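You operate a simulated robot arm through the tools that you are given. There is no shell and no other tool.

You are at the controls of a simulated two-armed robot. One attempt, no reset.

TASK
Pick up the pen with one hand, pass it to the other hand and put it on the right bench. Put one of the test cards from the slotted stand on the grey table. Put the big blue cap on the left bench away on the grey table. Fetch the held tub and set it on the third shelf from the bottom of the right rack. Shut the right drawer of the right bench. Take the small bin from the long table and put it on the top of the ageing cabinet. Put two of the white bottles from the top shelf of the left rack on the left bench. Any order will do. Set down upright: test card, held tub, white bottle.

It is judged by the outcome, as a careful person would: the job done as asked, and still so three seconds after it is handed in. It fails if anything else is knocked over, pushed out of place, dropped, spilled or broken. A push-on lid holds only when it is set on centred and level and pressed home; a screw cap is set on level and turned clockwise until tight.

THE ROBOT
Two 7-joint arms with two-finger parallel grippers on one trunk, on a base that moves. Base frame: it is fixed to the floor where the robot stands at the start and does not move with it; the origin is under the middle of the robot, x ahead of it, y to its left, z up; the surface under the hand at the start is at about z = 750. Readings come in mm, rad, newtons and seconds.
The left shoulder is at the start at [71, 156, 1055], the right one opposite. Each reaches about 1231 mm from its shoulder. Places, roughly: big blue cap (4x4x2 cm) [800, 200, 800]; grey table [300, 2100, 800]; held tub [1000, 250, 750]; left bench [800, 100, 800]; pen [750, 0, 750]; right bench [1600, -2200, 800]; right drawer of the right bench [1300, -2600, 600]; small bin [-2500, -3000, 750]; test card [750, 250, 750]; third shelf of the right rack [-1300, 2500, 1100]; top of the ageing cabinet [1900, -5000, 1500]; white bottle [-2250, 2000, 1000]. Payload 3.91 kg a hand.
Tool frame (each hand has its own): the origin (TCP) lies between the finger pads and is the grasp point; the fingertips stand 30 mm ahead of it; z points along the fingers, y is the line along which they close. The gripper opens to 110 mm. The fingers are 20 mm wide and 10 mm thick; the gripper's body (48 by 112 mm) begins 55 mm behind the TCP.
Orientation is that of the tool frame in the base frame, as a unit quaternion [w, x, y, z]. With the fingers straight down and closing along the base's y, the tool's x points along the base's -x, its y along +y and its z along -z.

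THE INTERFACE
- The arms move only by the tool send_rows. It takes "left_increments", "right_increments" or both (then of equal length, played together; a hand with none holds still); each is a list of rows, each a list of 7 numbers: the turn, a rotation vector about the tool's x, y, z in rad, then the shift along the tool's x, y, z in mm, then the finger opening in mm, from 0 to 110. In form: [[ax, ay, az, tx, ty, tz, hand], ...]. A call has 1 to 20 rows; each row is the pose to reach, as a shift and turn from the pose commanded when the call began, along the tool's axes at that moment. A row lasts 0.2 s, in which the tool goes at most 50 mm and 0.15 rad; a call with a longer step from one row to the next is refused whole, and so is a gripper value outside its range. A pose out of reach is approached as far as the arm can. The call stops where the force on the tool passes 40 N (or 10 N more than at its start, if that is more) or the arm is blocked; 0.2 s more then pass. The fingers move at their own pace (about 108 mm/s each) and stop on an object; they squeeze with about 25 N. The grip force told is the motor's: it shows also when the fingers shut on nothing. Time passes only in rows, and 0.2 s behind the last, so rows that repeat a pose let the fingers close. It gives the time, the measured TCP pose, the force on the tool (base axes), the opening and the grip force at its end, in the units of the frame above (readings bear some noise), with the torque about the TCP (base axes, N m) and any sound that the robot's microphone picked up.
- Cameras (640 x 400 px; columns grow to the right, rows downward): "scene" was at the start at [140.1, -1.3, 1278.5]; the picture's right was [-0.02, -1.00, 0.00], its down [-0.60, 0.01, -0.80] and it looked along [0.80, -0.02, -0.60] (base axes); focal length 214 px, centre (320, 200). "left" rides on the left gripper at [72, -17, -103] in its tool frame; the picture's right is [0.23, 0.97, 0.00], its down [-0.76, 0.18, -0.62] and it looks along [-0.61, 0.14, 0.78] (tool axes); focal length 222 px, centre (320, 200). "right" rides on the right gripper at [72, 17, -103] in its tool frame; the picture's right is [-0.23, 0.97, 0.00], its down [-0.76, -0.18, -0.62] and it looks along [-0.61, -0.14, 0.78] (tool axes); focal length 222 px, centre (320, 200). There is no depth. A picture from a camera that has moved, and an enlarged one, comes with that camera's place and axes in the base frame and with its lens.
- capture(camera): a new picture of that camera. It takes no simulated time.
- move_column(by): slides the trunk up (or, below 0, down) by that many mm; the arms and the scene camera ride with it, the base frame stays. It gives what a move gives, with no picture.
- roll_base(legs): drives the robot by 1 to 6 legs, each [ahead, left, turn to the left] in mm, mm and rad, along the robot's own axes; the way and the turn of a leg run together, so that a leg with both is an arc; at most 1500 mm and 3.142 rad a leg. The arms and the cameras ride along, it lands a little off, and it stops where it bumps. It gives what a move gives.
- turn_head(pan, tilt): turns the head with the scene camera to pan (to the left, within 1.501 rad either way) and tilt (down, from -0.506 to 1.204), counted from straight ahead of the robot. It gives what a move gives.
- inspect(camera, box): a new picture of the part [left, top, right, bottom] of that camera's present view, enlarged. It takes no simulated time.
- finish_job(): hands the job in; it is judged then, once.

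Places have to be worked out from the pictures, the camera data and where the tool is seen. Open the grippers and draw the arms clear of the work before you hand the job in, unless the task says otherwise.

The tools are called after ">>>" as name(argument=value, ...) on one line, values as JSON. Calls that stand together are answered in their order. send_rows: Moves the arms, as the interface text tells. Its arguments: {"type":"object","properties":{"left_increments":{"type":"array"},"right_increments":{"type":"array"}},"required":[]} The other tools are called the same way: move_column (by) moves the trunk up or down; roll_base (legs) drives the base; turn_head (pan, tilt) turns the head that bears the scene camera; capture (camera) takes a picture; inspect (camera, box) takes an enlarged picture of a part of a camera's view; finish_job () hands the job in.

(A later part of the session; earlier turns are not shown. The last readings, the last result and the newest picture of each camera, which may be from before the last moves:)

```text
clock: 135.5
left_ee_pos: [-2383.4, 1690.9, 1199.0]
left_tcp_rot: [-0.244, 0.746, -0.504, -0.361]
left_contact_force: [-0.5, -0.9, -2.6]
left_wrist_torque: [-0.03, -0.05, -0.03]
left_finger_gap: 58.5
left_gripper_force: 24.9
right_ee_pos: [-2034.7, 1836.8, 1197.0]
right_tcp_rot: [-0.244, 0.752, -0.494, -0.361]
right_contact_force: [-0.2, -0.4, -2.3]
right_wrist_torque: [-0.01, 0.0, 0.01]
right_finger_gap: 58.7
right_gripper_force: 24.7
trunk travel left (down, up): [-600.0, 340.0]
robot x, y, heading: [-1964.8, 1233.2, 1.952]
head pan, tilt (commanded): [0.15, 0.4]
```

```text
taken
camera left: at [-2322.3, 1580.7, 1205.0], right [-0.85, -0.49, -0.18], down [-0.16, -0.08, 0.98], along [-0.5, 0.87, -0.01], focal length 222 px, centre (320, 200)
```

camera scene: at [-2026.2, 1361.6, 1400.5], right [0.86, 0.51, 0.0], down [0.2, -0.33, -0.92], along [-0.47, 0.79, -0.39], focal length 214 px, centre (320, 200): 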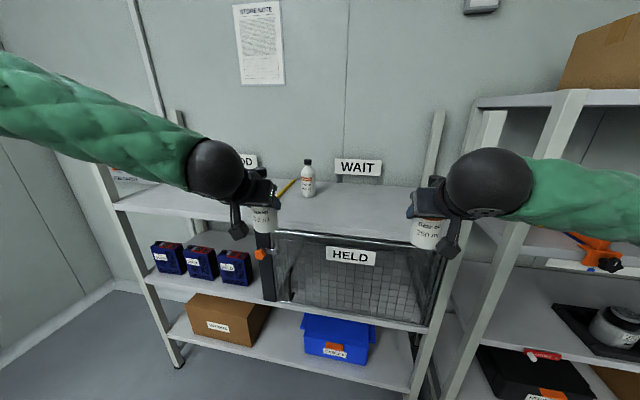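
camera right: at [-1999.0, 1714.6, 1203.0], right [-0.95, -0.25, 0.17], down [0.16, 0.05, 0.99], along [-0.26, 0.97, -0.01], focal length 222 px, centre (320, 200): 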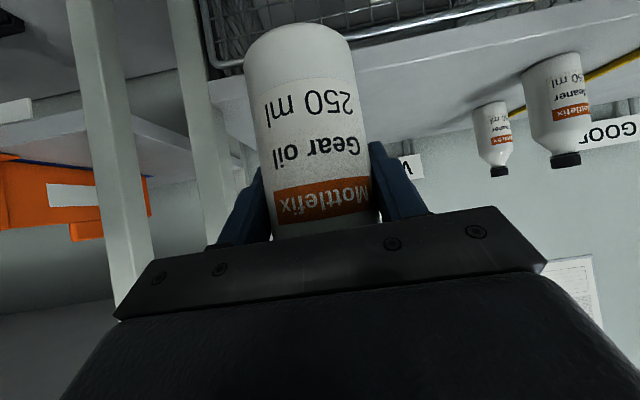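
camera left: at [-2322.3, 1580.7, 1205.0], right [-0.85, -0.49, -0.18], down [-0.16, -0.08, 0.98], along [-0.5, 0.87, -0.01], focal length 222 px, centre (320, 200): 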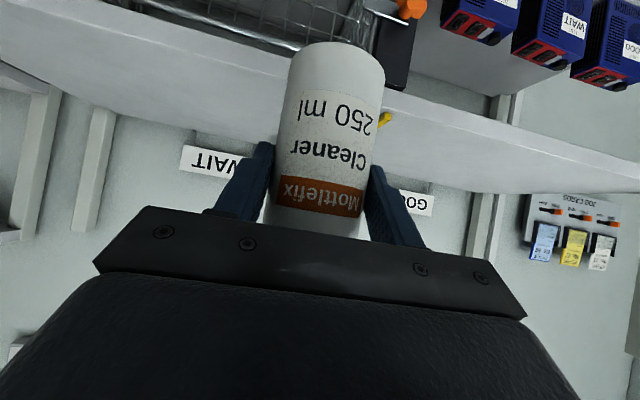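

Both bottles are held upright. I drive back: first to the right along the racks.

>>> turn_head(pan=-1.3, tilt=0.45)

>>> capture(camera="scene")

>>> roll_base(legs=[[-60, -650, 0], [0, -640, 0]])

>>> capture(camera="scene")

```text
clock: 137.1
left_ee_pos: [-2384.0, 1693.2, 1197.7]
left_tcp_rot: [-0.244, 0.746, -0.505, -0.36]
left_contact_force: [0.4, 0.0, -1.9]
left_wrist_torque: [-0.02, 0.02, 0.04]
left_finger_gap: 58.5
left_gripper_force: 24.9
right_ee_pos: [-2035.1, 1837.4, 1196.4]
right_tcp_rot: [-0.244, 0.752, -0.495, -0.36]
right_contact_force: [-0.1, -0.3, -2.1]
right_wrist_torque: [0.0, 0.03, -0.02]
right_finger_gap: 58.4
right_gripper_force: 24.6
trunk travel left (down, up): [-600.0, 340.0]
robot x, y, heading: [-1966.3, 1236.4, 1.954]
head pan, tilt (commanded): [-1.3, 0.45]
```

```text
taken
camera scene: at [-1906.2, 1339.6, 1395.6], right [0.61, -0.79, 0.0], down [-0.35, -0.27, -0.9], along [0.71, 0.55, -0.44], focal length 214 px, centre (320, 200)
```

scene: 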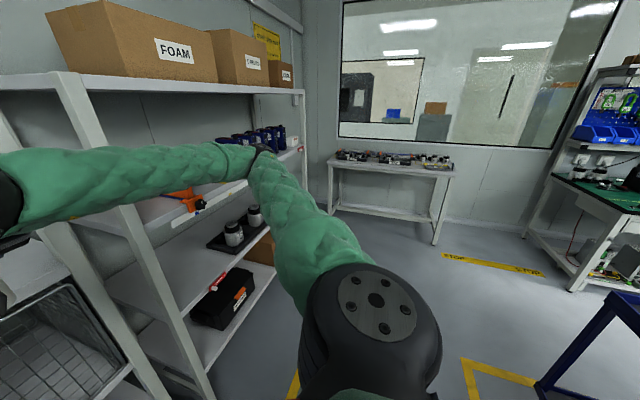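

```text
clock: 143.7
left_ee_pos: [-1181.3, 2099.6, 1197.3]
left_tcp_rot: [-0.247, 0.74, -0.513, -0.357]
left_contact_force: [-0.8, 0.4, -1.9]
left_wrist_torque: [-0.06, -0.02, -0.01]
left_finger_gap: 58.2
left_gripper_force: 25.0
right_ee_pos: [-829.3, 2234.2, 1195.9]
right_tcp_rot: [-0.247, 0.747, -0.502, -0.358]
right_contact_force: [0.2, 0.5, -2.4]
right_wrist_torque: [0.01, 0.03, 0.01]
right_finger_gap: 58.2
right_gripper_force: 25.0
trunk travel left (down, up): [-600.0, 340.0]
robot x, y, heading: [-769.5, 1635.5, 1.932]
head pan, tilt (commanded): [-1.3, 0.45]
```

```text
taken
camera scene: at [-710.4, 1735.5, 1395.6], right [0.59, -0.81, 0.0], down [-0.35, -0.26, -0.9], along [0.73, 0.53, -0.44], focal length 214 px, centre (320, 200)
```

scene: 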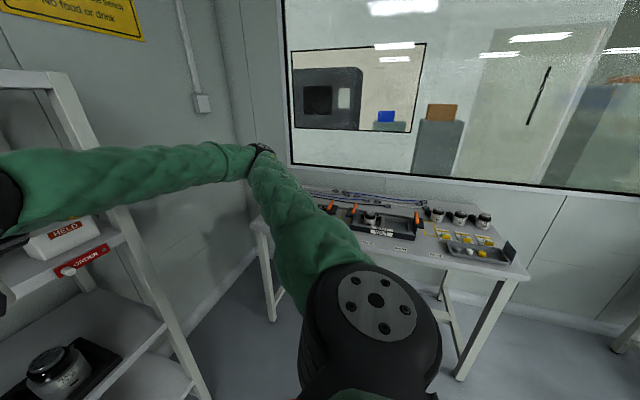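

The path is clear. I turn right to face the bench wall again.

>>> roll_base(legs=[[0, 0, -1.62]])

>>> turn_head(pan=-0.9, tilt=0.45)

>>> capture(camera="scene")

```text
clock: 148.1
left_ee_pos: [-280.8, 2017.9, 1199.3]
left_tcp_rot: [0.429, -0.137, 0.89, 0.066]
left_contact_force: [-0.5, -0.5, -2.6]
left_wrist_torque: [0.0, -0.01, 0.0]
left_finger_gap: 58.4
left_gripper_force: 24.9
right_ee_pos: [-164.8, 1658.1, 1196.7]
right_tcp_rot: [0.43, -0.148, 0.888, 0.066]
right_contact_force: [0.4, -0.5, -2.7]
right_wrist_torque: [-0.01, 0.01, 0.02]
right_finger_gap: 58.4
right_gripper_force: 25.0
trunk travel left (down, up): [-600.0, 340.0]
robot x, y, heading: [-768.6, 1632.8, 0.304]
head pan, tilt (commanded): [-1.3, 0.45]
```

```text
clock: 148.9
left_ee_pos: [-281.0, 2019.7, 1197.2]
left_tcp_rot: [0.429, -0.137, 0.89, 0.066]
left_contact_force: [-0.4, -0.1, -2.8]
left_wrist_torque: [-0.02, 0.03, 0.0]
left_finger_gap: 58.7
left_gripper_force: 24.9
right_ee_pos: [-164.3, 1659.8, 1195.2]
right_tcp_rot: [0.43, -0.149, 0.888, 0.067]
right_contact_force: [0.2, -0.6, -3.1]
right_wrist_torque: [-0.02, 0.0, -0.04]
right_finger_gap: 58.1
right_gripper_force: 24.8
trunk travel left (down, up): [-600.0, 340.0]
robot x, y, heading: [-771.4, 1635.2, 0.304]
head pan, tilt (commanded): [-0.901, 0.45]
```

```text
taken
camera scene: at [-642.5, 1597.1, 1395.6], right [-0.56, -0.83, 0.0], down [-0.36, 0.24, -0.9], along [0.74, -0.51, -0.44], focal length 214 px, centre (320, 200)
```

scene: 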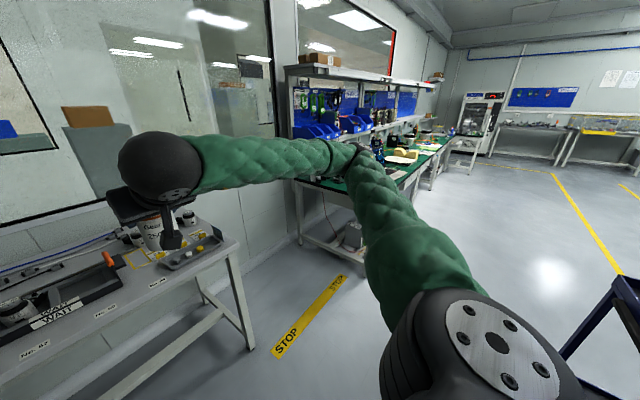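

I drive right along the front of the table toward the left bench.

>>> roll_base(legs=[[0, -750, 0], [0, -740, 0]])

>>> turn_head(pan=0.0, tilt=0.55)

>>> capture(camera="scene")

```text
clock: 156.6
left_ee_pos: [159.9, 583.6, 1198.9]
left_tcp_rot: [0.43, -0.131, 0.891, 0.064]
left_contact_force: [-0.1, -0.2, -3.1]
left_wrist_torque: [0.01, 0.05, 0.0]
left_finger_gap: 58.3
left_gripper_force: 24.9
right_ee_pos: [269.9, 224.3, 1195.9]
right_tcp_rot: [0.43, -0.142, 0.889, 0.063]
right_contact_force: [-0.4, -0.2, -2.3]
right_wrist_torque: [-0.04, -0.03, 0.0]
right_finger_gap: 58.3
right_gripper_force: 24.9
trunk travel left (down, up): [-600.0, 340.0]
robot x, y, heading: [-337.8, 201.5, 0.29]
head pan, tilt (commanded): [-0.901, 0.45]
```

```text
clock: 157.8
left_ee_pos: [158.6, 583.0, 1197.9]
left_tcp_rot: [0.431, -0.13, 0.891, 0.063]
left_contact_force: [-0.3, -0.1, -2.8]
left_wrist_torque: [-0.02, 0.05, 0.01]
left_finger_gap: 58.2
left_gripper_force: 25.1
right_ee_pos: [270.1, 223.9, 1196.0]
right_tcp_rot: [0.431, -0.141, 0.889, 0.063]
right_contact_force: [0.2, 0.4, -3.0]
right_wrist_torque: [0.0, -0.03, -0.04]
right_finger_gap: 58.6
right_gripper_force: 25.1
trunk travel left (down, up): [-600.0, 340.0]
robot x, y, heading: [-334.1, 204.9, 0.292]
head pan, tilt (commanded): [0.0, 0.55]
```

```text
taken
camera scene: at [-198.0, 246.2, 1386.5], right [0.29, -0.96, 0.0], down [-0.5, -0.15, -0.85], along [0.82, 0.24, -0.52], focal length 214 px, centre (320, 200)
```

scene: 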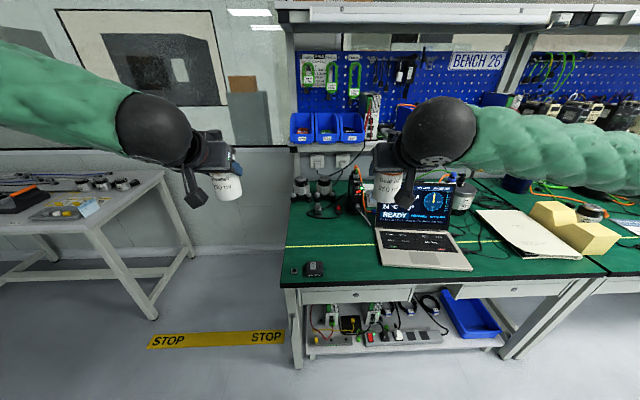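

I drive 210 mm forward to the bench and lower the trunk by 250 mm.

>>> roll_base(legs=[[210, 10, 0.02]])

>>> capture(camera="scene")

>>> capture(camera="right")

```text
clock: 159.5
left_ee_pos: [347.7, 664.7, 1196.9]
left_tcp_rot: [0.429, -0.138, 0.89, 0.066]
left_contact_force: [0.4, -0.2, -3.1]
left_wrist_torque: [0.01, 0.05, 0.01]
left_finger_gap: 58.5
left_gripper_force: 25.0
right_ee_pos: [466.0, 306.9, 1195.6]
right_tcp_rot: [0.429, -0.151, 0.888, 0.068]
right_contact_force: [1.2, 0.9, -2.2]
right_wrist_torque: [0.01, 0.0, 0.0]
right_finger_gap: 58.5
right_gripper_force: 24.8
trunk travel left (down, up): [-600.0, 340.0]
robot x, y, heading: [-140.4, 278.0, 0.311]
head pan, tilt (commanded): [0.0, 0.55]
```

```text
taken
camera scene: at [-2.4, 320.4, 1386.4], right [0.3, -0.95, 0.0], down [-0.5, -0.16, -0.85], along [0.81, 0.26, -0.52], focal length 214 px, centre (320, 200)
```

scene: 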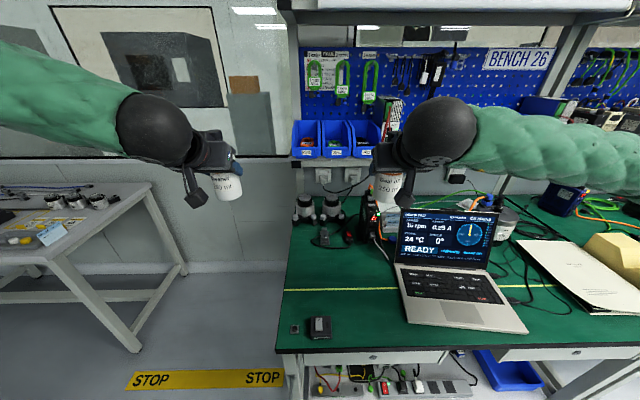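

```text
taken
camera right: at [342.8, 282.0, 1202.4], right [-0.18, 0.97, 0.17], down [0.04, -0.16, 0.99], along [0.98, 0.19, -0.01], focal length 222 px, centre (320, 200)
```

right: 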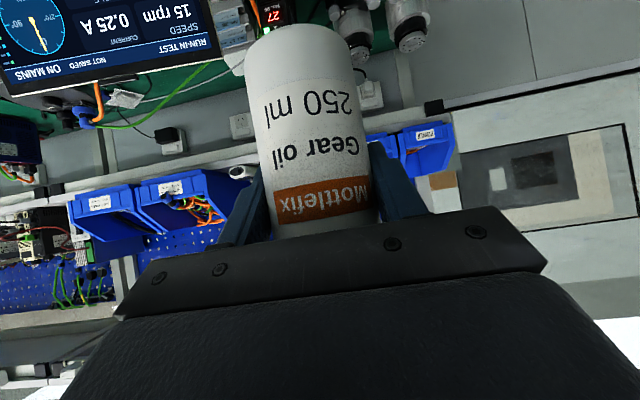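

The right hand's bottle is now over the free green area at room (538,148). I lower the trunk 250 mm and check.

>>> move_column(by=-250)

>>> capture(camera="scene")

>>> capture(camera="right")

```text
clock: 162.0
left_ee_pos: [346.5, 663.7, 947.8]
left_tcp_rot: [0.429, -0.139, 0.89, 0.067]
left_contact_force: [0.8, 0.3, -2.2]
left_wrist_torque: [0.01, -0.02, 0.01]
left_finger_gap: 58.4
left_gripper_force: 24.8
right_ee_pos: [465.5, 306.3, 945.2]
right_tcp_rot: [0.43, -0.15, 0.888, 0.067]
right_contact_force: [0.1, 0.2, -2.4]
right_wrist_torque: [0.0, 0.01, -0.01]
right_finger_gap: 58.2
right_gripper_force: 25.5
trunk travel left (down, up): [-350.0, 590.0]
robot x, y, heading: [-140.8, 278.1, 0.313]
head pan, tilt (commanded): [0.0, 0.55]
```

```text
taken
camera scene: at [-3.8, 319.8, 1136.6], right [0.3, -0.95, 0.0], down [-0.5, -0.16, -0.85], along [0.81, 0.26, -0.52], focal length 214 px, centre (320, 200)
```

scene: 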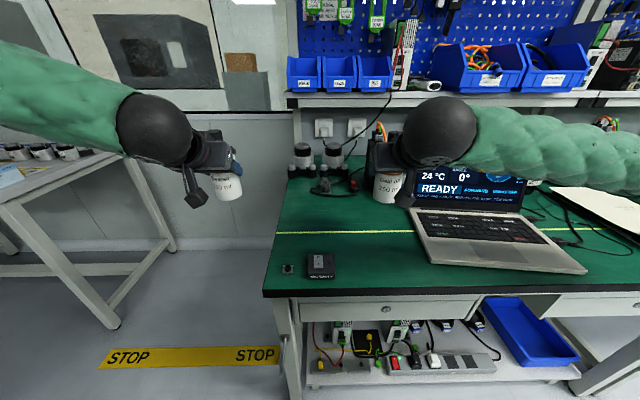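

```text
taken
camera right: at [341.6, 281.5, 953.0], right [-0.18, 0.97, 0.17], down [0.04, -0.16, 0.99], along [0.98, 0.19, -0.01], focal length 222 px, centre (320, 200)
```

right: 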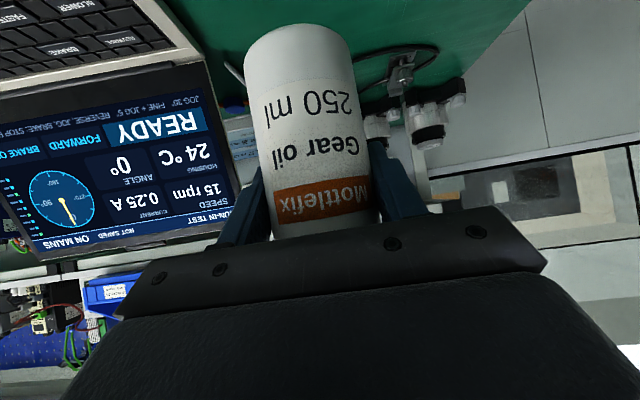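

All clear; I lower the right arm 100 mm, then in small steps to contact.

>>> send_rows(right_increments=[[0, 0, 0, 27, 0, 21.4, 45], [0, 0, 0, 54, 0, 42.9, 45], [0, 0, 0, 78.4, 0, 62.1, 45], [0, 0, 0, 78.4, 0, 62.1, 45]])

>>> send_rows(right_increments=[[0, 0, 0, 6.3, 0, 5, 45], [0, 0, 0, 7.8, 0, 6.2, 45], [0, 0, 0, 7.8, 0, 6.2, 45]])

>>> inspect(camera="scene", box=[330, 120, 450, 240])

```text
clock: 163.0
left_ee_pos: [345.7, 665.2, 948.7]
left_tcp_rot: [0.43, -0.139, 0.89, 0.067]
left_contact_force: [-0.5, 0.2, -2.4]
left_wrist_torque: [0.02, 0.04, -0.01]
left_finger_gap: 58.3
left_gripper_force: 25.6
right_ee_pos: [479.3, 312.3, 849.6]
right_tcp_rot: [0.43, -0.151, 0.888, 0.068]
right_contact_force: [0.3, -0.5, -3.2]
right_wrist_torque: [0.01, -0.02, 0.01]
right_finger_gap: 58.5
right_gripper_force: 25.1
right hand out of reach, approached as far as the arm can: row 2, 3, 4
trunk travel left (down, up): [-350.0, 590.0]
robot x, y, heading: [-141.3, 275.3, 0.308]
head pan, tilt (commanded): [0.0, 0.55]
```

```text
clock: 163.8
left_ee_pos: [347.2, 664.3, 948.1]
left_tcp_rot: [0.429, -0.139, 0.89, 0.067]
left_contact_force: [0.2, 0.1, -3.5]
left_wrist_torque: [0.02, 0.01, 0.02]
left_finger_gap: 58.9
left_gripper_force: 25.3
right_ee_pos: [479.7, 313.2, 837.5]
right_tcp_rot: [0.431, -0.151, 0.887, 0.067]
right_contact_force: [0.0, 0.0, -2.3]
right_wrist_torque: [0.01, -0.02, 0.0]
right_finger_gap: 58.5
right_gripper_force: 24.8
right hand out of reach, approached as far as the arm can: row 2, 3
trunk travel left (down, up): [-350.0, 590.0]
robot x, y, heading: [-137.8, 276.6, 0.311]
head pan, tilt (commanded): [0.0, 0.55]
```

```text
3.33 times, centred on (390, 180) of scene
camera zoom: at [-3.7, 319.9, 1136.5], right [0.3, -0.95, 0.0], down [-0.5, -0.16, -0.85], along [0.81, 0.26, -0.52], focal length 715 px, centre (87, 267)
```

zoom: 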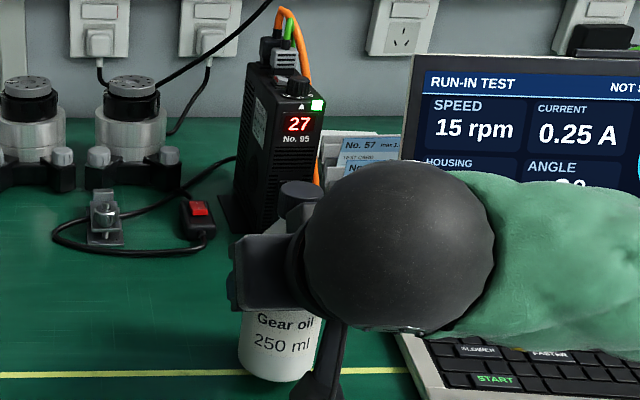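

The arm is near its limit for going lower, so I use the trunk for the last bit, in small steps.

>>> move_column(by=-8)

>>> move_column(by=-3)

```text
clock: 164.4
left_ee_pos: [345.5, 663.4, 939.8]
left_tcp_rot: [0.429, -0.139, 0.89, 0.067]
left_contact_force: [-0.2, 0.4, -2.7]
left_wrist_torque: [-0.03, 0.03, 0.02]
left_finger_gap: 58.5
left_gripper_force: 24.6
right_ee_pos: [480.2, 314.7, 830.4]
right_tcp_rot: [0.43, -0.151, 0.888, 0.068]
right_contact_force: [-0.2, 0.1, -3.0]
right_wrist_torque: [0.02, -0.01, 0.04]
right_finger_gap: 58.5
right_gripper_force: 25.4
trunk travel left (down, up): [-342.0, 598.0]
robot x, y, heading: [-137.7, 276.1, 0.311]
head pan, tilt (commanded): [0.0, 0.55]
```

```text
clock: 164.9
left_ee_pos: [346.5, 665.0, 936.9]
left_tcp_rot: [0.429, -0.139, 0.89, 0.067]
left_contact_force: [0.2, 0.1, -2.8]
left_wrist_torque: [0.0, 0.03, -0.03]
left_finger_gap: 58.9
left_gripper_force: 25.7
right_ee_pos: [481.0, 313.4, 827.8]
right_tcp_rot: [0.43, -0.151, 0.887, 0.068]
right_contact_force: [-0.4, -0.2, -2.3]
right_wrist_torque: [0.01, 0.01, -0.02]
right_finger_gap: 58.4
right_gripper_force: 25.5
trunk travel left (down, up): [-339.0, 601.0]
robot x, y, heading: [-139.3, 273.7, 0.309]
head pan, tilt (commanded): [0.0, 0.55]
```

Still carrying the full weight; I keep lowering in 2–3 mm steps.

>>> move_column(by=-3)

>>> move_column(by=-2)

```text
clock: 165.4
left_ee_pos: [346.7, 663.8, 933.9]
left_tcp_rot: [0.43, -0.139, 0.889, 0.067]
left_contact_force: [-1.1, -1.1, -2.7]
left_wrist_torque: [0.0, 0.03, -0.03]
left_finger_gap: 58.6
left_gripper_force: 25.1
right_ee_pos: [481.4, 314.5, 823.7]
right_tcp_rot: [0.43, -0.152, 0.887, 0.068]
right_contact_force: [1.0, 0.6, -1.9]
right_wrist_torque: [-0.01, 0.0, 0.01]
right_finger_gap: 58.6
right_gripper_force: 25.1
trunk travel left (down, up): [-336.0, 604.0]
robot x, y, heading: [-140.8, 276.4, 0.31]
head pan, tilt (commanded): [0.0, 0.55]
```

```text
clock: 166.0
left_ee_pos: [346.2, 664.2, 933.3]
left_tcp_rot: [0.43, -0.138, 0.89, 0.066]
left_contact_force: [1.1, 0.3, -1.4]
left_wrist_torque: [-0.02, 0.0, 0.02]
left_finger_gap: 58.8
left_gripper_force: 24.9
right_ee_pos: [479.2, 313.7, 824.6]
right_tcp_rot: [0.43, -0.15, 0.888, 0.067]
right_contact_force: [0.7, -1.4, 11.8]
right_wrist_torque: [0.23, 0.09, 0.0]
right_finger_gap: 58.3
right_gripper_force: 25.0
trunk travel left (down, up): [-334.0, 606.0]
robot x, y, heading: [-140.4, 275.5, 0.307]
head pan, tilt (commanded): [0.0, 0.55]
```

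The bottle touches the bench. I open the right gripper and retreat along the tool axis.

>>> send_rows(right_increments=[[0, 0, 0, 0, 0, 0, 65], [0, 0, 0, 0, 0, 0, 80], [0, 0, 0, 0, 0, 0, 88], [0, 0, 0, 0, 0, 0, 88]])

>>> send_rows(right_increments=[[0, 0, 0, 0, 0, -25, 88], [0, 0, 0, 0, 0, -60, 88], [0, 0, 0, 0, 0, -100, 88], [0, 0, 0, 0, 0, -130, 88]])

>>> capture(camera="right")

>>> capture(camera="scene")

```text
clock: 167.0
left_ee_pos: [346.1, 664.4, 930.8]
left_tcp_rot: [0.43, -0.139, 0.89, 0.067]
left_contact_force: [-0.4, -0.2, -2.6]
left_wrist_torque: [-0.03, 0.06, -0.01]
left_finger_gap: 58.5
left_gripper_force: 25.6
right_ee_pos: [479.2, 314.4, 823.1]
right_tcp_rot: [0.43, -0.151, 0.887, 0.068]
right_contact_force: [-0.4, -0.8, 0.3]
right_wrist_torque: [0.0, -0.03, -0.02]
right_finger_gap: 88.1
right_gripper_force: 0.0
trunk travel left (down, up): [-334.0, 606.0]
robot x, y, heading: [-138.2, 276.1, 0.31]
head pan, tilt (commanded): [0.0, 0.55]
```

```text
clock: 168.0
left_ee_pos: [345.7, 664.2, 932.3]
left_tcp_rot: [0.43, -0.138, 0.89, 0.067]
left_contact_force: [0.1, 0.2, -3.5]
left_wrist_torque: [-0.01, 0.04, -0.01]
left_finger_gap: 58.9
left_gripper_force: 25.2
right_ee_pos: [442.0, 315.2, 932.6]
right_tcp_rot: [0.429, -0.15, 0.888, 0.066]
right_contact_force: [0.4, -0.6, -0.1]
right_wrist_torque: [0.01, -0.01, -0.03]
right_finger_gap: 88.0
right_gripper_force: 0.1
right hand out of reach, approached as far as the arm can: row 1, 2, 3, 4
trunk travel left (down, up): [-334.0, 606.0]
robot x, y, heading: [-139.5, 272.0, 0.309]
head pan, tilt (commanded): [0.0, 0.55]
```

```text
taken
camera right: at [318.3, 291.0, 939.3], right [-0.18, 0.97, 0.17], down [0.04, -0.16, 0.99], along [0.98, 0.19, -0.01], focal length 222 px, centre (320, 200)
```

right: 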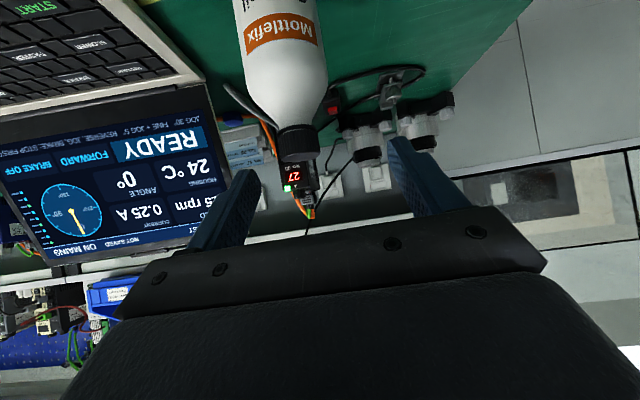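

```text
taken
camera scene: at [-4.0, 319.9, 1120.5], right [0.3, -0.95, 0.0], down [-0.5, -0.16, -0.85], along [0.81, 0.26, -0.52], focal length 214 px, centre (320, 200)
```

scene: 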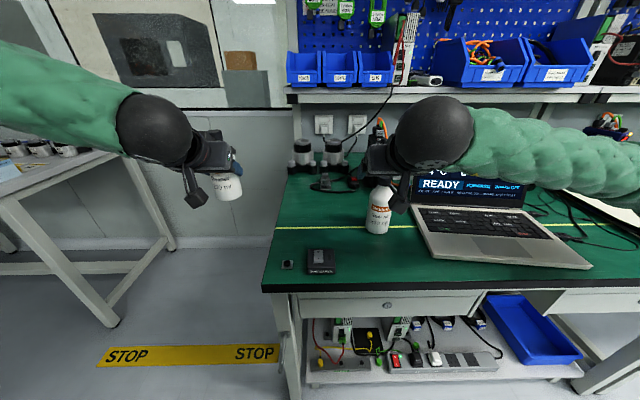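

The Gear oil bottle stands upright on the left bench. I raise the trunk to clear it, and draw the right hand back.

>>> move_column(by=120)

>>> send_rows(right_increments=[[0, 0, 0, -10, -30, -15, 88], [0, 0, 0, -20, -65, -30, 88], [0, 0, 0, -25, -105, -45, 80], [0, 0, 0, -25, -150, -55, 80]])

>>> capture(camera="scene")

```text
clock: 169.5
left_ee_pos: [345.8, 664.2, 1051.8]
left_tcp_rot: [0.428, -0.139, 0.89, 0.067]
left_contact_force: [0.5, 0.1, -2.6]
left_wrist_torque: [-0.01, 0.05, 0.02]
left_finger_gap: 58.7
left_gripper_force: 24.7
right_ee_pos: [440.9, 316.0, 1052.2]
right_tcp_rot: [0.43, -0.15, 0.888, 0.067]
right_contact_force: [0.2, 0.5, 0.2]
right_wrist_torque: [0.01, -0.02, 0.04]
right_finger_gap: 88.0
right_gripper_force: 0.0
trunk travel left (down, up): [-454.0, 486.0]
robot x, y, heading: [-139.7, 274.0, 0.309]
head pan, tilt (commanded): [0.0, 0.55]
```

```text
clock: 170.5
left_ee_pos: [345.0, 664.8, 1053.5]
left_tcp_rot: [0.429, -0.139, 0.89, 0.068]
left_contact_force: [-0.2, 0.4, -2.3]
left_wrist_torque: [0.0, 0.03, -0.02]
left_finger_gap: 58.5
left_gripper_force: 24.9
right_ee_pos: [466.2, 163.7, 1112.7]
right_tcp_rot: [0.429, -0.151, 0.888, 0.067]
right_contact_force: [0.4, -0.3, -0.3]
right_wrist_torque: [-0.04, 0.0, 0.04]
right_finger_gap: 80.2
right_gripper_force: 0.1
trunk travel left (down, up): [-454.0, 486.0]
robot x, y, heading: [-140.4, 279.6, 0.308]
head pan, tilt (commanded): [0.0, 0.55]
```

```text
taken
camera scene: at [-4.5, 319.0, 1240.7], right [0.31, -0.95, 0.0], down [-0.5, -0.16, -0.85], along [0.81, 0.26, -0.52], focal length 214 px, centre (320, 200)
```

scene: 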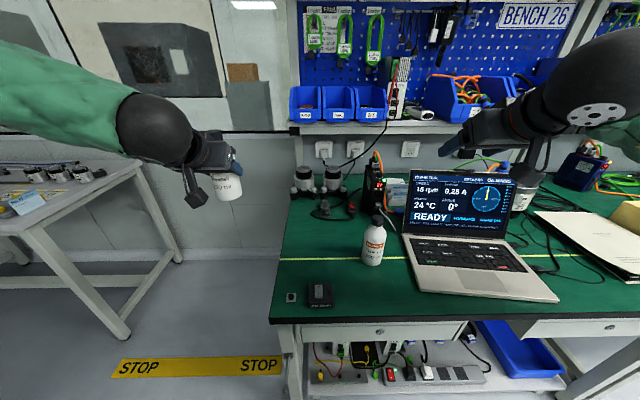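

The bottle stands well. I drive 226 mm to the right so the left hand comes over its placing spot.

>>> roll_base(legs=[[0, -226, 0]])

>>> move_column(by=-100)

>>> capture(camera="scene")

>>> capture(camera="left")

```text
clock: 172.2
left_ee_pos: [414.7, 448.4, 1052.7]
left_tcp_rot: [0.429, -0.138, 0.89, 0.068]
left_contact_force: [0.6, -0.1, -2.8]
left_wrist_torque: [-0.01, 0.05, 0.03]
left_finger_gap: 58.7
left_gripper_force: 25.2
right_ee_pos: [535.5, -52.7, 1110.6]
right_tcp_rot: [0.429, -0.151, 0.888, 0.068]
right_contact_force: [0.1, -0.2, 0.5]
right_wrist_torque: [0.0, 0.01, 0.03]
right_finger_gap: 79.9
right_gripper_force: 0.1
trunk travel left (down, up): [-454.0, 486.0]
robot x, y, heading: [-70.8, 61.2, 0.315]
head pan, tilt (commanded): [0.0, 0.55]
```

```text
clock: 173.5
left_ee_pos: [414.7, 448.9, 952.1]
left_tcp_rot: [0.428, -0.139, 0.89, 0.068]
left_contact_force: [-0.6, -0.1, -2.0]
left_wrist_torque: [-0.04, 0.02, -0.01]
left_finger_gap: 58.6
left_gripper_force: 24.9
right_ee_pos: [534.7, -50.7, 1011.5]
right_tcp_rot: [0.428, -0.151, 0.888, 0.067]
right_contact_force: [-0.8, 0.0, 0.2]
right_wrist_torque: [-0.03, -0.02, -0.01]
right_finger_gap: 79.9
right_gripper_force: 0.0
trunk travel left (down, up): [-354.0, 586.0]
robot x, y, heading: [-71.4, 61.3, 0.313]
head pan, tilt (commanded): [0.0, 0.55]
```

```text
taken
camera scene: at [65.0, 104.6, 1140.7], right [0.31, -0.95, 0.0], down [-0.5, -0.16, -0.85], along [0.81, 0.26, -0.52], focal length 214 px, centre (320, 200)
```

scene: 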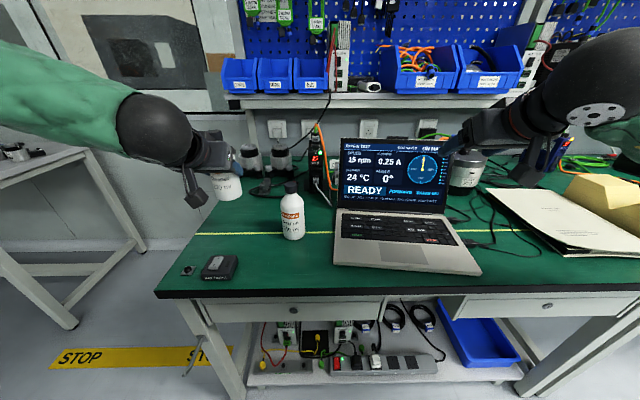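

```text
taken
camera left: at [299.3, 394.8, 958.8], right [-0.43, 0.88, -0.18], down [-0.07, 0.16, 0.98], along [0.9, 0.44, -0.01], focal length 222 px, centre (320, 200)
```

left: 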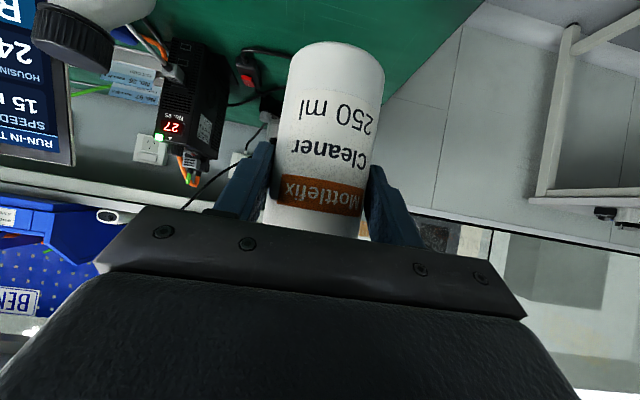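

The left bottle is over room (533,299). I move it 40 mm forward and 100 mm down.

>>> send_rows(left_increments=[[0, 0, 0, -12, 0, 16, 45], [0, 0, 0, -25, 0, 31, 45], [0, 0, 0, 1, 0, 52, 45], [0, 0, 0, 27, 0, 73, 45], [0, 0, 0, 53.5, 0, 93.5, 45], [0, 0, 0, 53.5, 0, 93.5, 45]])

>>> capture(camera="scene")

```text
clock: 174.9
left_ee_pos: [453.3, 460.3, 852.4]
left_tcp_rot: [0.429, -0.139, 0.89, 0.068]
left_contact_force: [-0.1, 0.1, -2.7]
left_wrist_torque: [0.02, 0.06, -0.02]
left_finger_gap: 58.6
left_gripper_force: 25.0
right_ee_pos: [534.3, -50.4, 1011.6]
right_tcp_rot: [0.428, -0.151, 0.888, 0.068]
right_contact_force: [0.7, -0.8, -0.1]
right_wrist_torque: [0.04, 0.0, -0.01]
right_finger_gap: 79.9
right_gripper_force: 0.0
trunk travel left (down, up): [-354.0, 586.0]
robot x, y, heading: [-69.5, 60.3, 0.315]
head pan, tilt (commanded): [0.0, 0.55]
```

```text
taken
camera scene: at [65.0, 104.3, 1140.6], right [0.31, -0.95, 0.0], down [-0.5, -0.16, -0.85], along [0.81, 0.26, -0.52], focal length 214 px, centre (320, 200)
```

scene: 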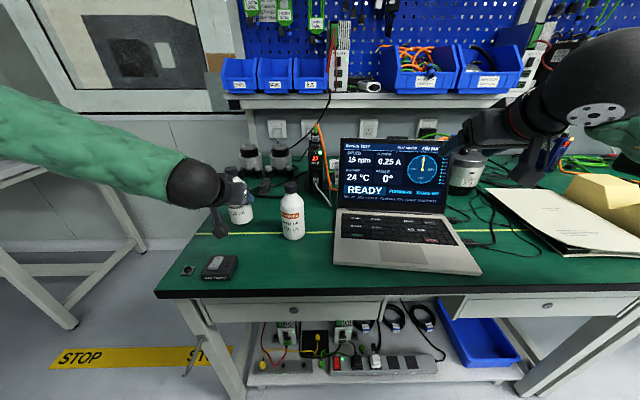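

I lower 21 mm and then step gently to contact.

>>> send_rows(left_increments=[[0, 0, 0, 8, 0, 6.4, 45], [0, 0, 0, 16.5, 0, 13, 45], [0, 0, 0, 16.5, 0, 13, 45]])

>>> send_rows(left_increments=[[0, 0, 0, 2, 0, 1.6, 45], [0, 0, 0, 2.8, 0, 2.2, 45], [0, 0, 0, 2.8, 0, 2.2, 45]])

```text
clock: 175.7
left_ee_pos: [452.7, 462.4, 831.5]
left_tcp_rot: [0.429, -0.139, 0.89, 0.067]
left_contact_force: [-0.6, -0.6, -2.1]
left_wrist_torque: [0.02, 0.03, -0.01]
left_finger_gap: 58.7
left_gripper_force: 25.7
right_ee_pos: [535.2, -51.7, 1012.1]
right_tcp_rot: [0.429, -0.151, 0.888, 0.068]
right_contact_force: [0.0, -0.2, 0.3]
right_wrist_torque: [-0.01, 0.04, 0.0]
right_finger_gap: 79.8
right_gripper_force: 0.1
trunk travel left (down, up): [-354.0, 586.0]
robot x, y, heading: [-67.9, 57.6, 0.314]
head pan, tilt (commanded): [0.0, 0.55]
```

```text
clock: 176.5
left_ee_pos: [453.9, 462.6, 826.8]
left_tcp_rot: [0.43, -0.139, 0.89, 0.067]
left_contact_force: [0.6, 0.7, -3.2]
left_wrist_torque: [-0.03, 0.01, 0.0]
left_finger_gap: 58.6
left_gripper_force: 25.0
right_ee_pos: [534.8, -49.8, 1012.0]
right_tcp_rot: [0.428, -0.15, 0.889, 0.067]
right_contact_force: [-0.3, 0.6, -0.3]
right_wrist_torque: [0.02, -0.02, 0.0]
right_finger_gap: 79.9
right_gripper_force: 0.2
trunk travel left (down, up): [-354.0, 586.0]
robot x, y, heading: [-71.3, 60.3, 0.308]
head pan, tilt (commanded): [0.0, 0.55]
```

>>> send_rows(left_increments=[[0, 0, 0, 1.2, 0, 0.9, 45], [0, 0, 0, 1.2, 0, 0.9, 45]])

>>> send_rows(left_increments=[[0, 0, 0, 1.2, 0, 0.9, 45], [0, 0, 0, 1.2, 0, 0.9, 45]])

```text
clock: 177.1
left_ee_pos: [454.0, 461.7, 825.7]
left_tcp_rot: [0.429, -0.139, 0.89, 0.068]
left_contact_force: [-1.0, -0.4, -2.7]
left_wrist_torque: [0.02, 0.05, 0.0]
left_finger_gap: 58.6
left_gripper_force: 24.8
right_ee_pos: [534.8, -51.5, 1011.8]
right_tcp_rot: [0.429, -0.151, 0.888, 0.068]
right_contact_force: [-0.3, -1.0, 0.0]
right_wrist_torque: [0.01, 0.01, 0.0]
right_finger_gap: 79.9
right_gripper_force: 0.1
trunk travel left (down, up): [-354.0, 586.0]
robot x, y, heading: [-72.3, 63.0, 0.309]
head pan, tilt (commanded): [0.0, 0.55]
```

```text
clock: 177.7
left_ee_pos: [453.8, 462.8, 825.0]
left_tcp_rot: [0.43, -0.139, 0.889, 0.068]
left_contact_force: [1.5, 3.2, 11.6]
left_wrist_torque: [0.57, 0.03, 0.03]
left_finger_gap: 58.8
left_gripper_force: 25.3
right_ee_pos: [536.2, -51.4, 1013.2]
right_tcp_rot: [0.43, -0.15, 0.888, 0.067]
right_contact_force: [0.4, -0.2, -0.3]
right_wrist_torque: [0.04, -0.01, 0.0]
right_finger_gap: 80.0
right_gripper_force: 0.2
trunk travel left (down, up): [-354.0, 586.0]
robot x, y, heading: [-67.2, 59.4, 0.313]
head pan, tilt (commanded): [0.0, 0.55]
```

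Contact on the bench (11 N). I release the Cleaner bottle and withdraw the left hand.

>>> send_rows(left_increments=[[0, 0, 0, -0.6, 0, -0.5, 60], [0, 0, 0, -0.6, 0, -0.5, 75], [0, 0, 0, -0.6, 0, -0.5, 88], [0, 0, 0, -0.6, 0, -0.5, 88]])

>>> send_rows(left_increments=[[0, 0, 0, 0, 0, -25, 88], [0, 0, 0, 0, 0, -60, 88], [0, 0, 0, 0, 0, -100, 88], [0, 0, 0, -15, 0, -140, 88], [0, 0, 0, -35, 0, -170, 88]])

>>> capture(camera="scene")

>>> capture(camera="left")

```text
clock: 178.7
left_ee_pos: [453.8, 460.8, 825.8]
left_tcp_rot: [0.429, -0.139, 0.89, 0.068]
left_contact_force: [0.2, -0.1, -0.4]
left_wrist_torque: [-0.01, 0.02, -0.01]
left_finger_gap: 88.1
left_gripper_force: 0.0
right_ee_pos: [535.3, -50.2, 1011.5]
right_tcp_rot: [0.429, -0.151, 0.888, 0.068]
right_contact_force: [0.2, -0.1, -0.2]
right_wrist_torque: [-0.03, 0.02, 0.01]
right_finger_gap: 80.1
right_gripper_force: 0.1
trunk travel left (down, up): [-354.0, 586.0]
robot x, y, heading: [-69.9, 61.1, 0.311]
head pan, tilt (commanded): [0.0, 0.55]
```

```text
clock: 179.9
left_ee_pos: [393.2, 440.9, 991.8]
left_tcp_rot: [0.428, -0.139, 0.89, 0.067]
left_contact_force: [-0.9, 0.2, -0.5]
left_wrist_torque: [0.01, 0.0, 0.01]
left_finger_gap: 88.1
left_gripper_force: 0.0
left hand out of reach, approached as far as the arm can: row 1, 2, 3, 4, 5
right_ee_pos: [534.9, -51.1, 1012.0]
right_tcp_rot: [0.43, -0.15, 0.888, 0.067]
right_contact_force: [-0.4, 0.1, 0.4]
right_wrist_torque: [0.01, 0.0, -0.01]
right_finger_gap: 80.0
right_gripper_force: 0.1
trunk travel left (down, up): [-354.0, 586.0]
robot x, y, heading: [-71.9, 65.0, 0.307]
head pan, tilt (commanded): [0.0, 0.55]
```

```text
taken
camera scene: at [65.0, 104.2, 1140.5], right [0.31, -0.95, 0.0], down [-0.5, -0.16, -0.85], along [0.81, 0.26, -0.52], focal length 214 px, centre (320, 200)
```

scene: 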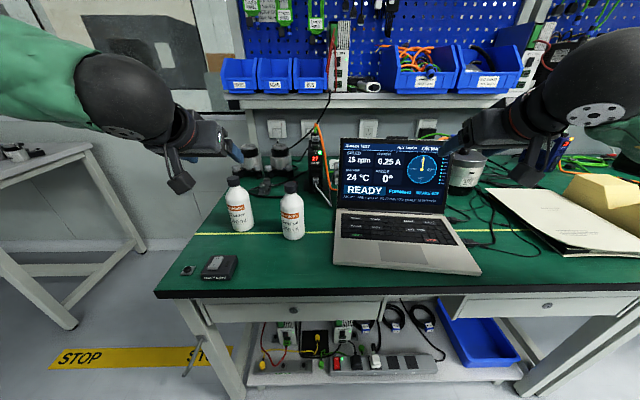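

```text
taken
camera left: at [278.0, 385.5, 998.9], right [-0.43, 0.88, -0.18], down [-0.06, 0.16, 0.98], along [0.9, 0.44, -0.01], focal length 222 px, centre (320, 200)
```

left: 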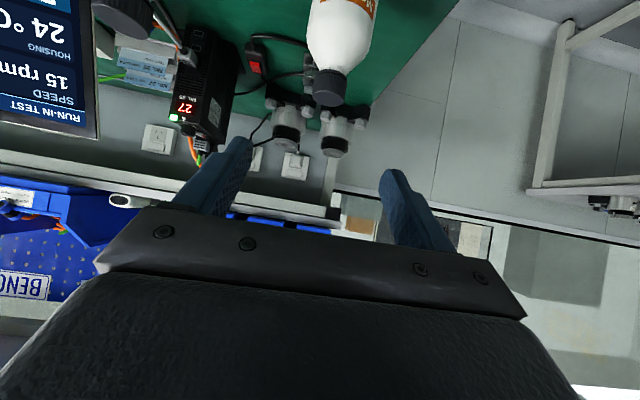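

Both bottles stand upright on the left bench. Next: the blue cap with the left hand and the pen with the right. I raise the trunk and move the right hand over the pen and cap area for a close look.

>>> move_column(by=220)

>>> roll_base(legs=[[30, -180, 0]])

>>> capture(camera="scene")

>>> capture(camera="left")

>>> capture(camera="right")

```text
clock: 182.2
left_ee_pos: [394.6, 439.9, 1211.6]
left_tcp_rot: [0.428, -0.14, 0.89, 0.068]
left_contact_force: [0.5, -0.8, -0.6]
left_wrist_torque: [-0.02, 0.0, 0.0]
left_finger_gap: 88.0
left_gripper_force: 0.0
right_ee_pos: [535.7, -50.0, 1231.6]
right_tcp_rot: [0.429, -0.151, 0.888, 0.068]
right_contact_force: [-0.1, -0.3, 0.4]
right_wrist_torque: [0.03, 0.0, 0.01]
right_finger_gap: 79.8
right_gripper_force: 0.0
trunk travel left (down, up): [-574.0, 366.0]
robot x, y, heading: [-71.4, 61.3, 0.311]
head pan, tilt (commanded): [0.0, 0.55]
```

```text
clock: 183.8
left_ee_pos: [480.4, 274.6, 1212.6]
left_tcp_rot: [0.428, -0.137, 0.891, 0.067]
left_contact_force: [0.4, -0.2, 0.8]
left_wrist_torque: [0.02, 0.0, 0.03]
left_finger_gap: 87.9
left_gripper_force: 0.0
right_ee_pos: [620.2, -217.3, 1231.4]
right_tcp_rot: [0.429, -0.148, 0.889, 0.066]
right_contact_force: [0.5, -0.2, -0.4]
right_wrist_torque: [0.03, -0.02, 0.02]
right_finger_gap: 79.9
right_gripper_force: 0.0
trunk travel left (down, up): [-574.0, 366.0]
robot x, y, heading: [16.1, -102.9, 0.307]
head pan, tilt (commanded): [0.0, 0.55]
```

```text
taken
camera scene: at [150.4, -60.4, 1360.5], right [0.3, -0.95, 0.0], down [-0.5, -0.16, -0.85], along [0.81, 0.26, -0.52], focal length 214 px, centre (320, 200)
```

scene: 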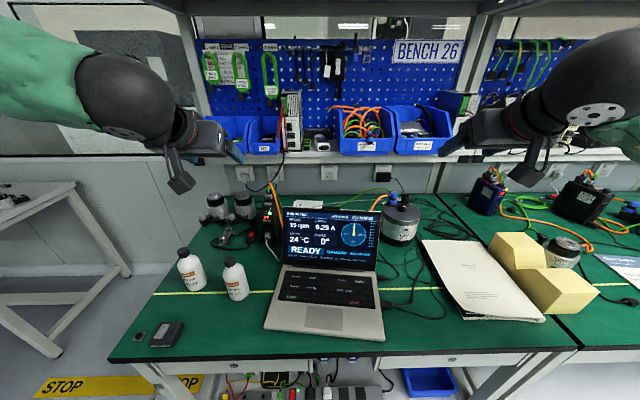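

```text
taken
camera left: at [364.7, 220.3, 1218.5], right [-0.43, 0.89, -0.18], down [-0.06, 0.16, 0.98], along [0.9, 0.43, -0.01], focal length 222 px, centre (320, 200)
```

left: 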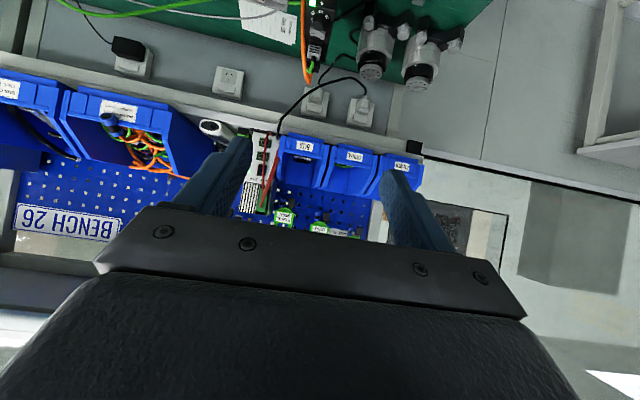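

```text
taken
camera right: at [496.1, -241.9, 1238.8], right [-0.18, 0.97, 0.17], down [0.04, -0.16, 0.99], along [0.98, 0.18, -0.01], focal length 222 px, centre (320, 200)
```

right: 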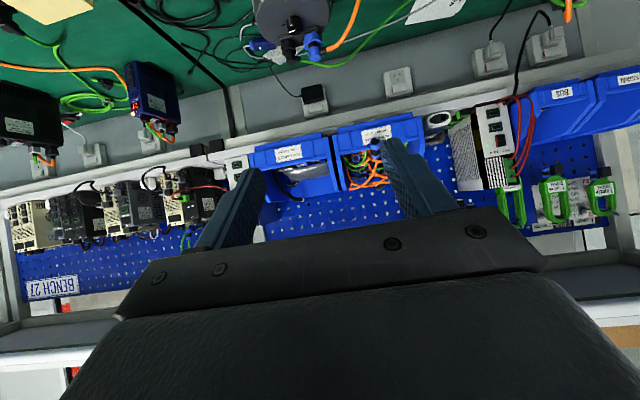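

I pitch the left hand back down and lower it to look at the cap from the laptop's left side.

>>> send_rows(left_increments=[[0, 0.12, 0, 16, 0, 12, 88], [0, 0.24, 0, 32, 0, 25, 88], [0, 0.36, 0, 48, 0, 37, 88], [0, 0.48, 0, 64, 0, 50, 88], [0, 0.6, 0, 80, 0, 62, 88], [0, 0.7, 0, 94, 0, 74.5, 88]])

>>> capture(camera="left")

>>> inspect(camera="left", box=[180, 60, 360, 200])

```text
clock: 185.2
left_ee_pos: [480.8, 273.6, 1092.5]
left_tcp_rot: [0.096, -0.151, 0.984, 0.014]
left_contact_force: [0.1, 0.0, -0.1]
left_wrist_torque: [-0.01, 0.02, 0.02]
left_finger_gap: 87.6
left_gripper_force: 0.1
right_ee_pos: [619.4, -216.0, 1231.1]
right_tcp_rot: [0.429, -0.15, 0.888, 0.067]
right_contact_force: [-0.3, 0.0, 0.1]
right_wrist_torque: [0.0, -0.01, 0.01]
right_finger_gap: 80.1
right_gripper_force: 0.1
trunk travel left (down, up): [-574.0, 366.0]
robot x, y, heading: [17.6, -103.6, 0.304]
head pan, tilt (commanded): [0.0, 0.55]
```

```text
taken
camera left: at [398.4, 231.2, 1178.0], right [-0.51, 0.86, -0.04], down [0.54, 0.36, 0.76], along [0.67, 0.36, -0.65], focal length 222 px, centre (320, 200)
```

left: 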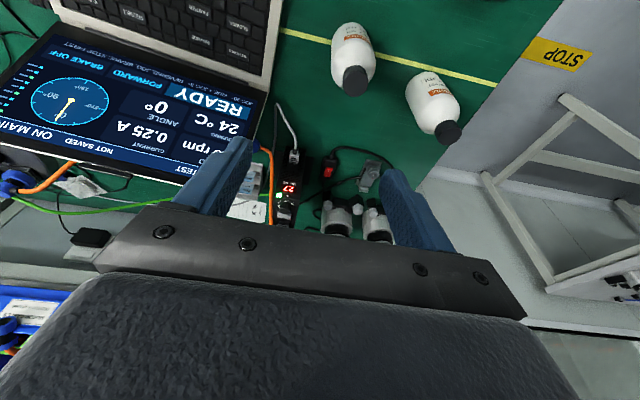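

```text
2.86 times, centred on (270, 130) of left
camera zoom: at [398.4, 231.2, 1178.0], right [-0.51, 0.86, -0.04], down [0.54, 0.36, 0.76], along [0.67, 0.36, -0.65], focal length 635 px, centre (463, 400)
```

zoom: 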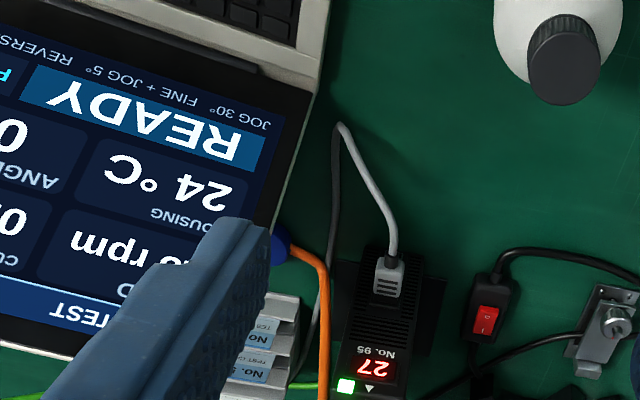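

The finger hides the cap; I yaw the hand to the right and shift it to bring the cap into clear view.

>>> send_rows(left_increments=[[0.028, 0, 0.147, 0, 20, 0, 88], [0.056, 0, 0.294, 0, 45, 0, 88], [0.084, 0, 0.441, 0, 70, 0, 88], [0.095, 0, 0.49, -20, 90, 0, 88]])

>>> capture(camera="left")

>>> inspect(camera="left", box=[240, 60, 400, 200])

```text
clock: 186.2
left_ee_pos: [472.5, 366.4, 1095.6]
left_tcp_rot: [0.098, 0.097, 0.99, -0.008]
left_contact_force: [-0.5, 0.8, 0.4]
left_wrist_torque: [0.05, -0.04, -0.03]
left_finger_gap: 88.1
left_gripper_force: 0.0
right_ee_pos: [619.9, -216.9, 1231.1]
right_tcp_rot: [0.428, -0.149, 0.889, 0.066]
right_contact_force: [0.4, 0.4, -0.1]
right_wrist_torque: [-0.02, -0.01, 0.0]
right_finger_gap: 80.0
right_gripper_force: 0.0
trunk travel left (down, up): [-574.0, 366.0]
robot x, y, heading: [12.2, -99.8, 0.305]
head pan, tilt (commanded): [0.0, 0.55]
```

```text
taken
camera left: at [378.9, 367.7, 1182.0], right [-0.03, 1.0, -0.04], down [0.65, 0.05, 0.76], along [0.76, 0.0, -0.65], focal length 222 px, centre (320, 200)
```

left: 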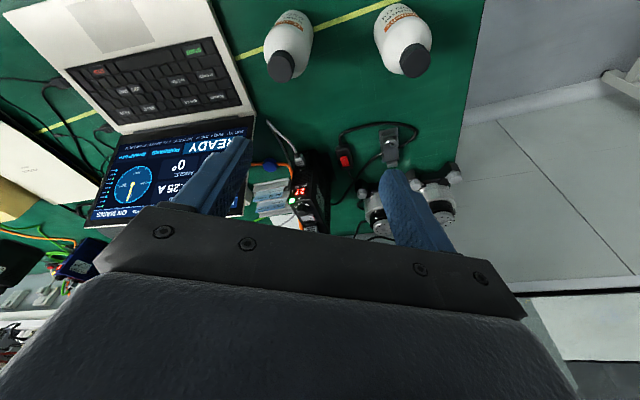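

```text
2.86 times, centred on (320, 130) of left
camera zoom: at [378.9, 367.7, 1182.0], right [-0.03, 1.0, -0.04], down [0.65, 0.05, 0.76], along [0.76, 0.0, -0.65], focal length 635 px, centre (320, 400)
```

zoom: 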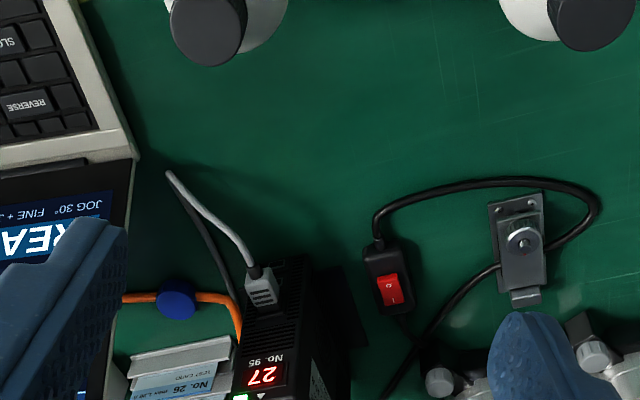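

The cap sits right on the orange cable. I zoom in more on it.

>>> inspect(camera="left", box=[245, 145, 310, 185])

```text
9.85 times, centred on (278, 165) of left
camera zoom: at [378.9, 367.7, 1182.0], right [-0.03, 1.0, -0.04], down [0.65, 0.05, 0.76], along [0.76, 0.0, -0.65], focal length 2187 px, centre (738, 545)
```

zoom: 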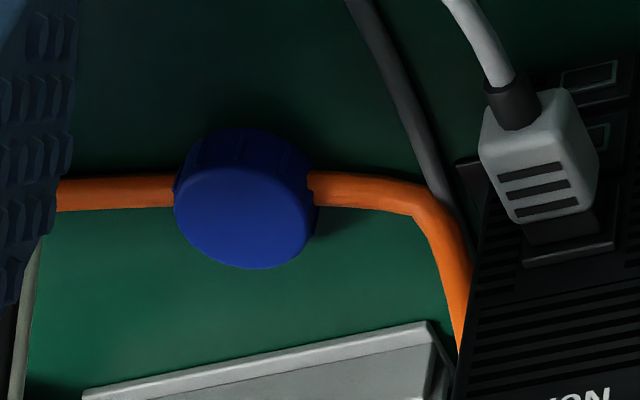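

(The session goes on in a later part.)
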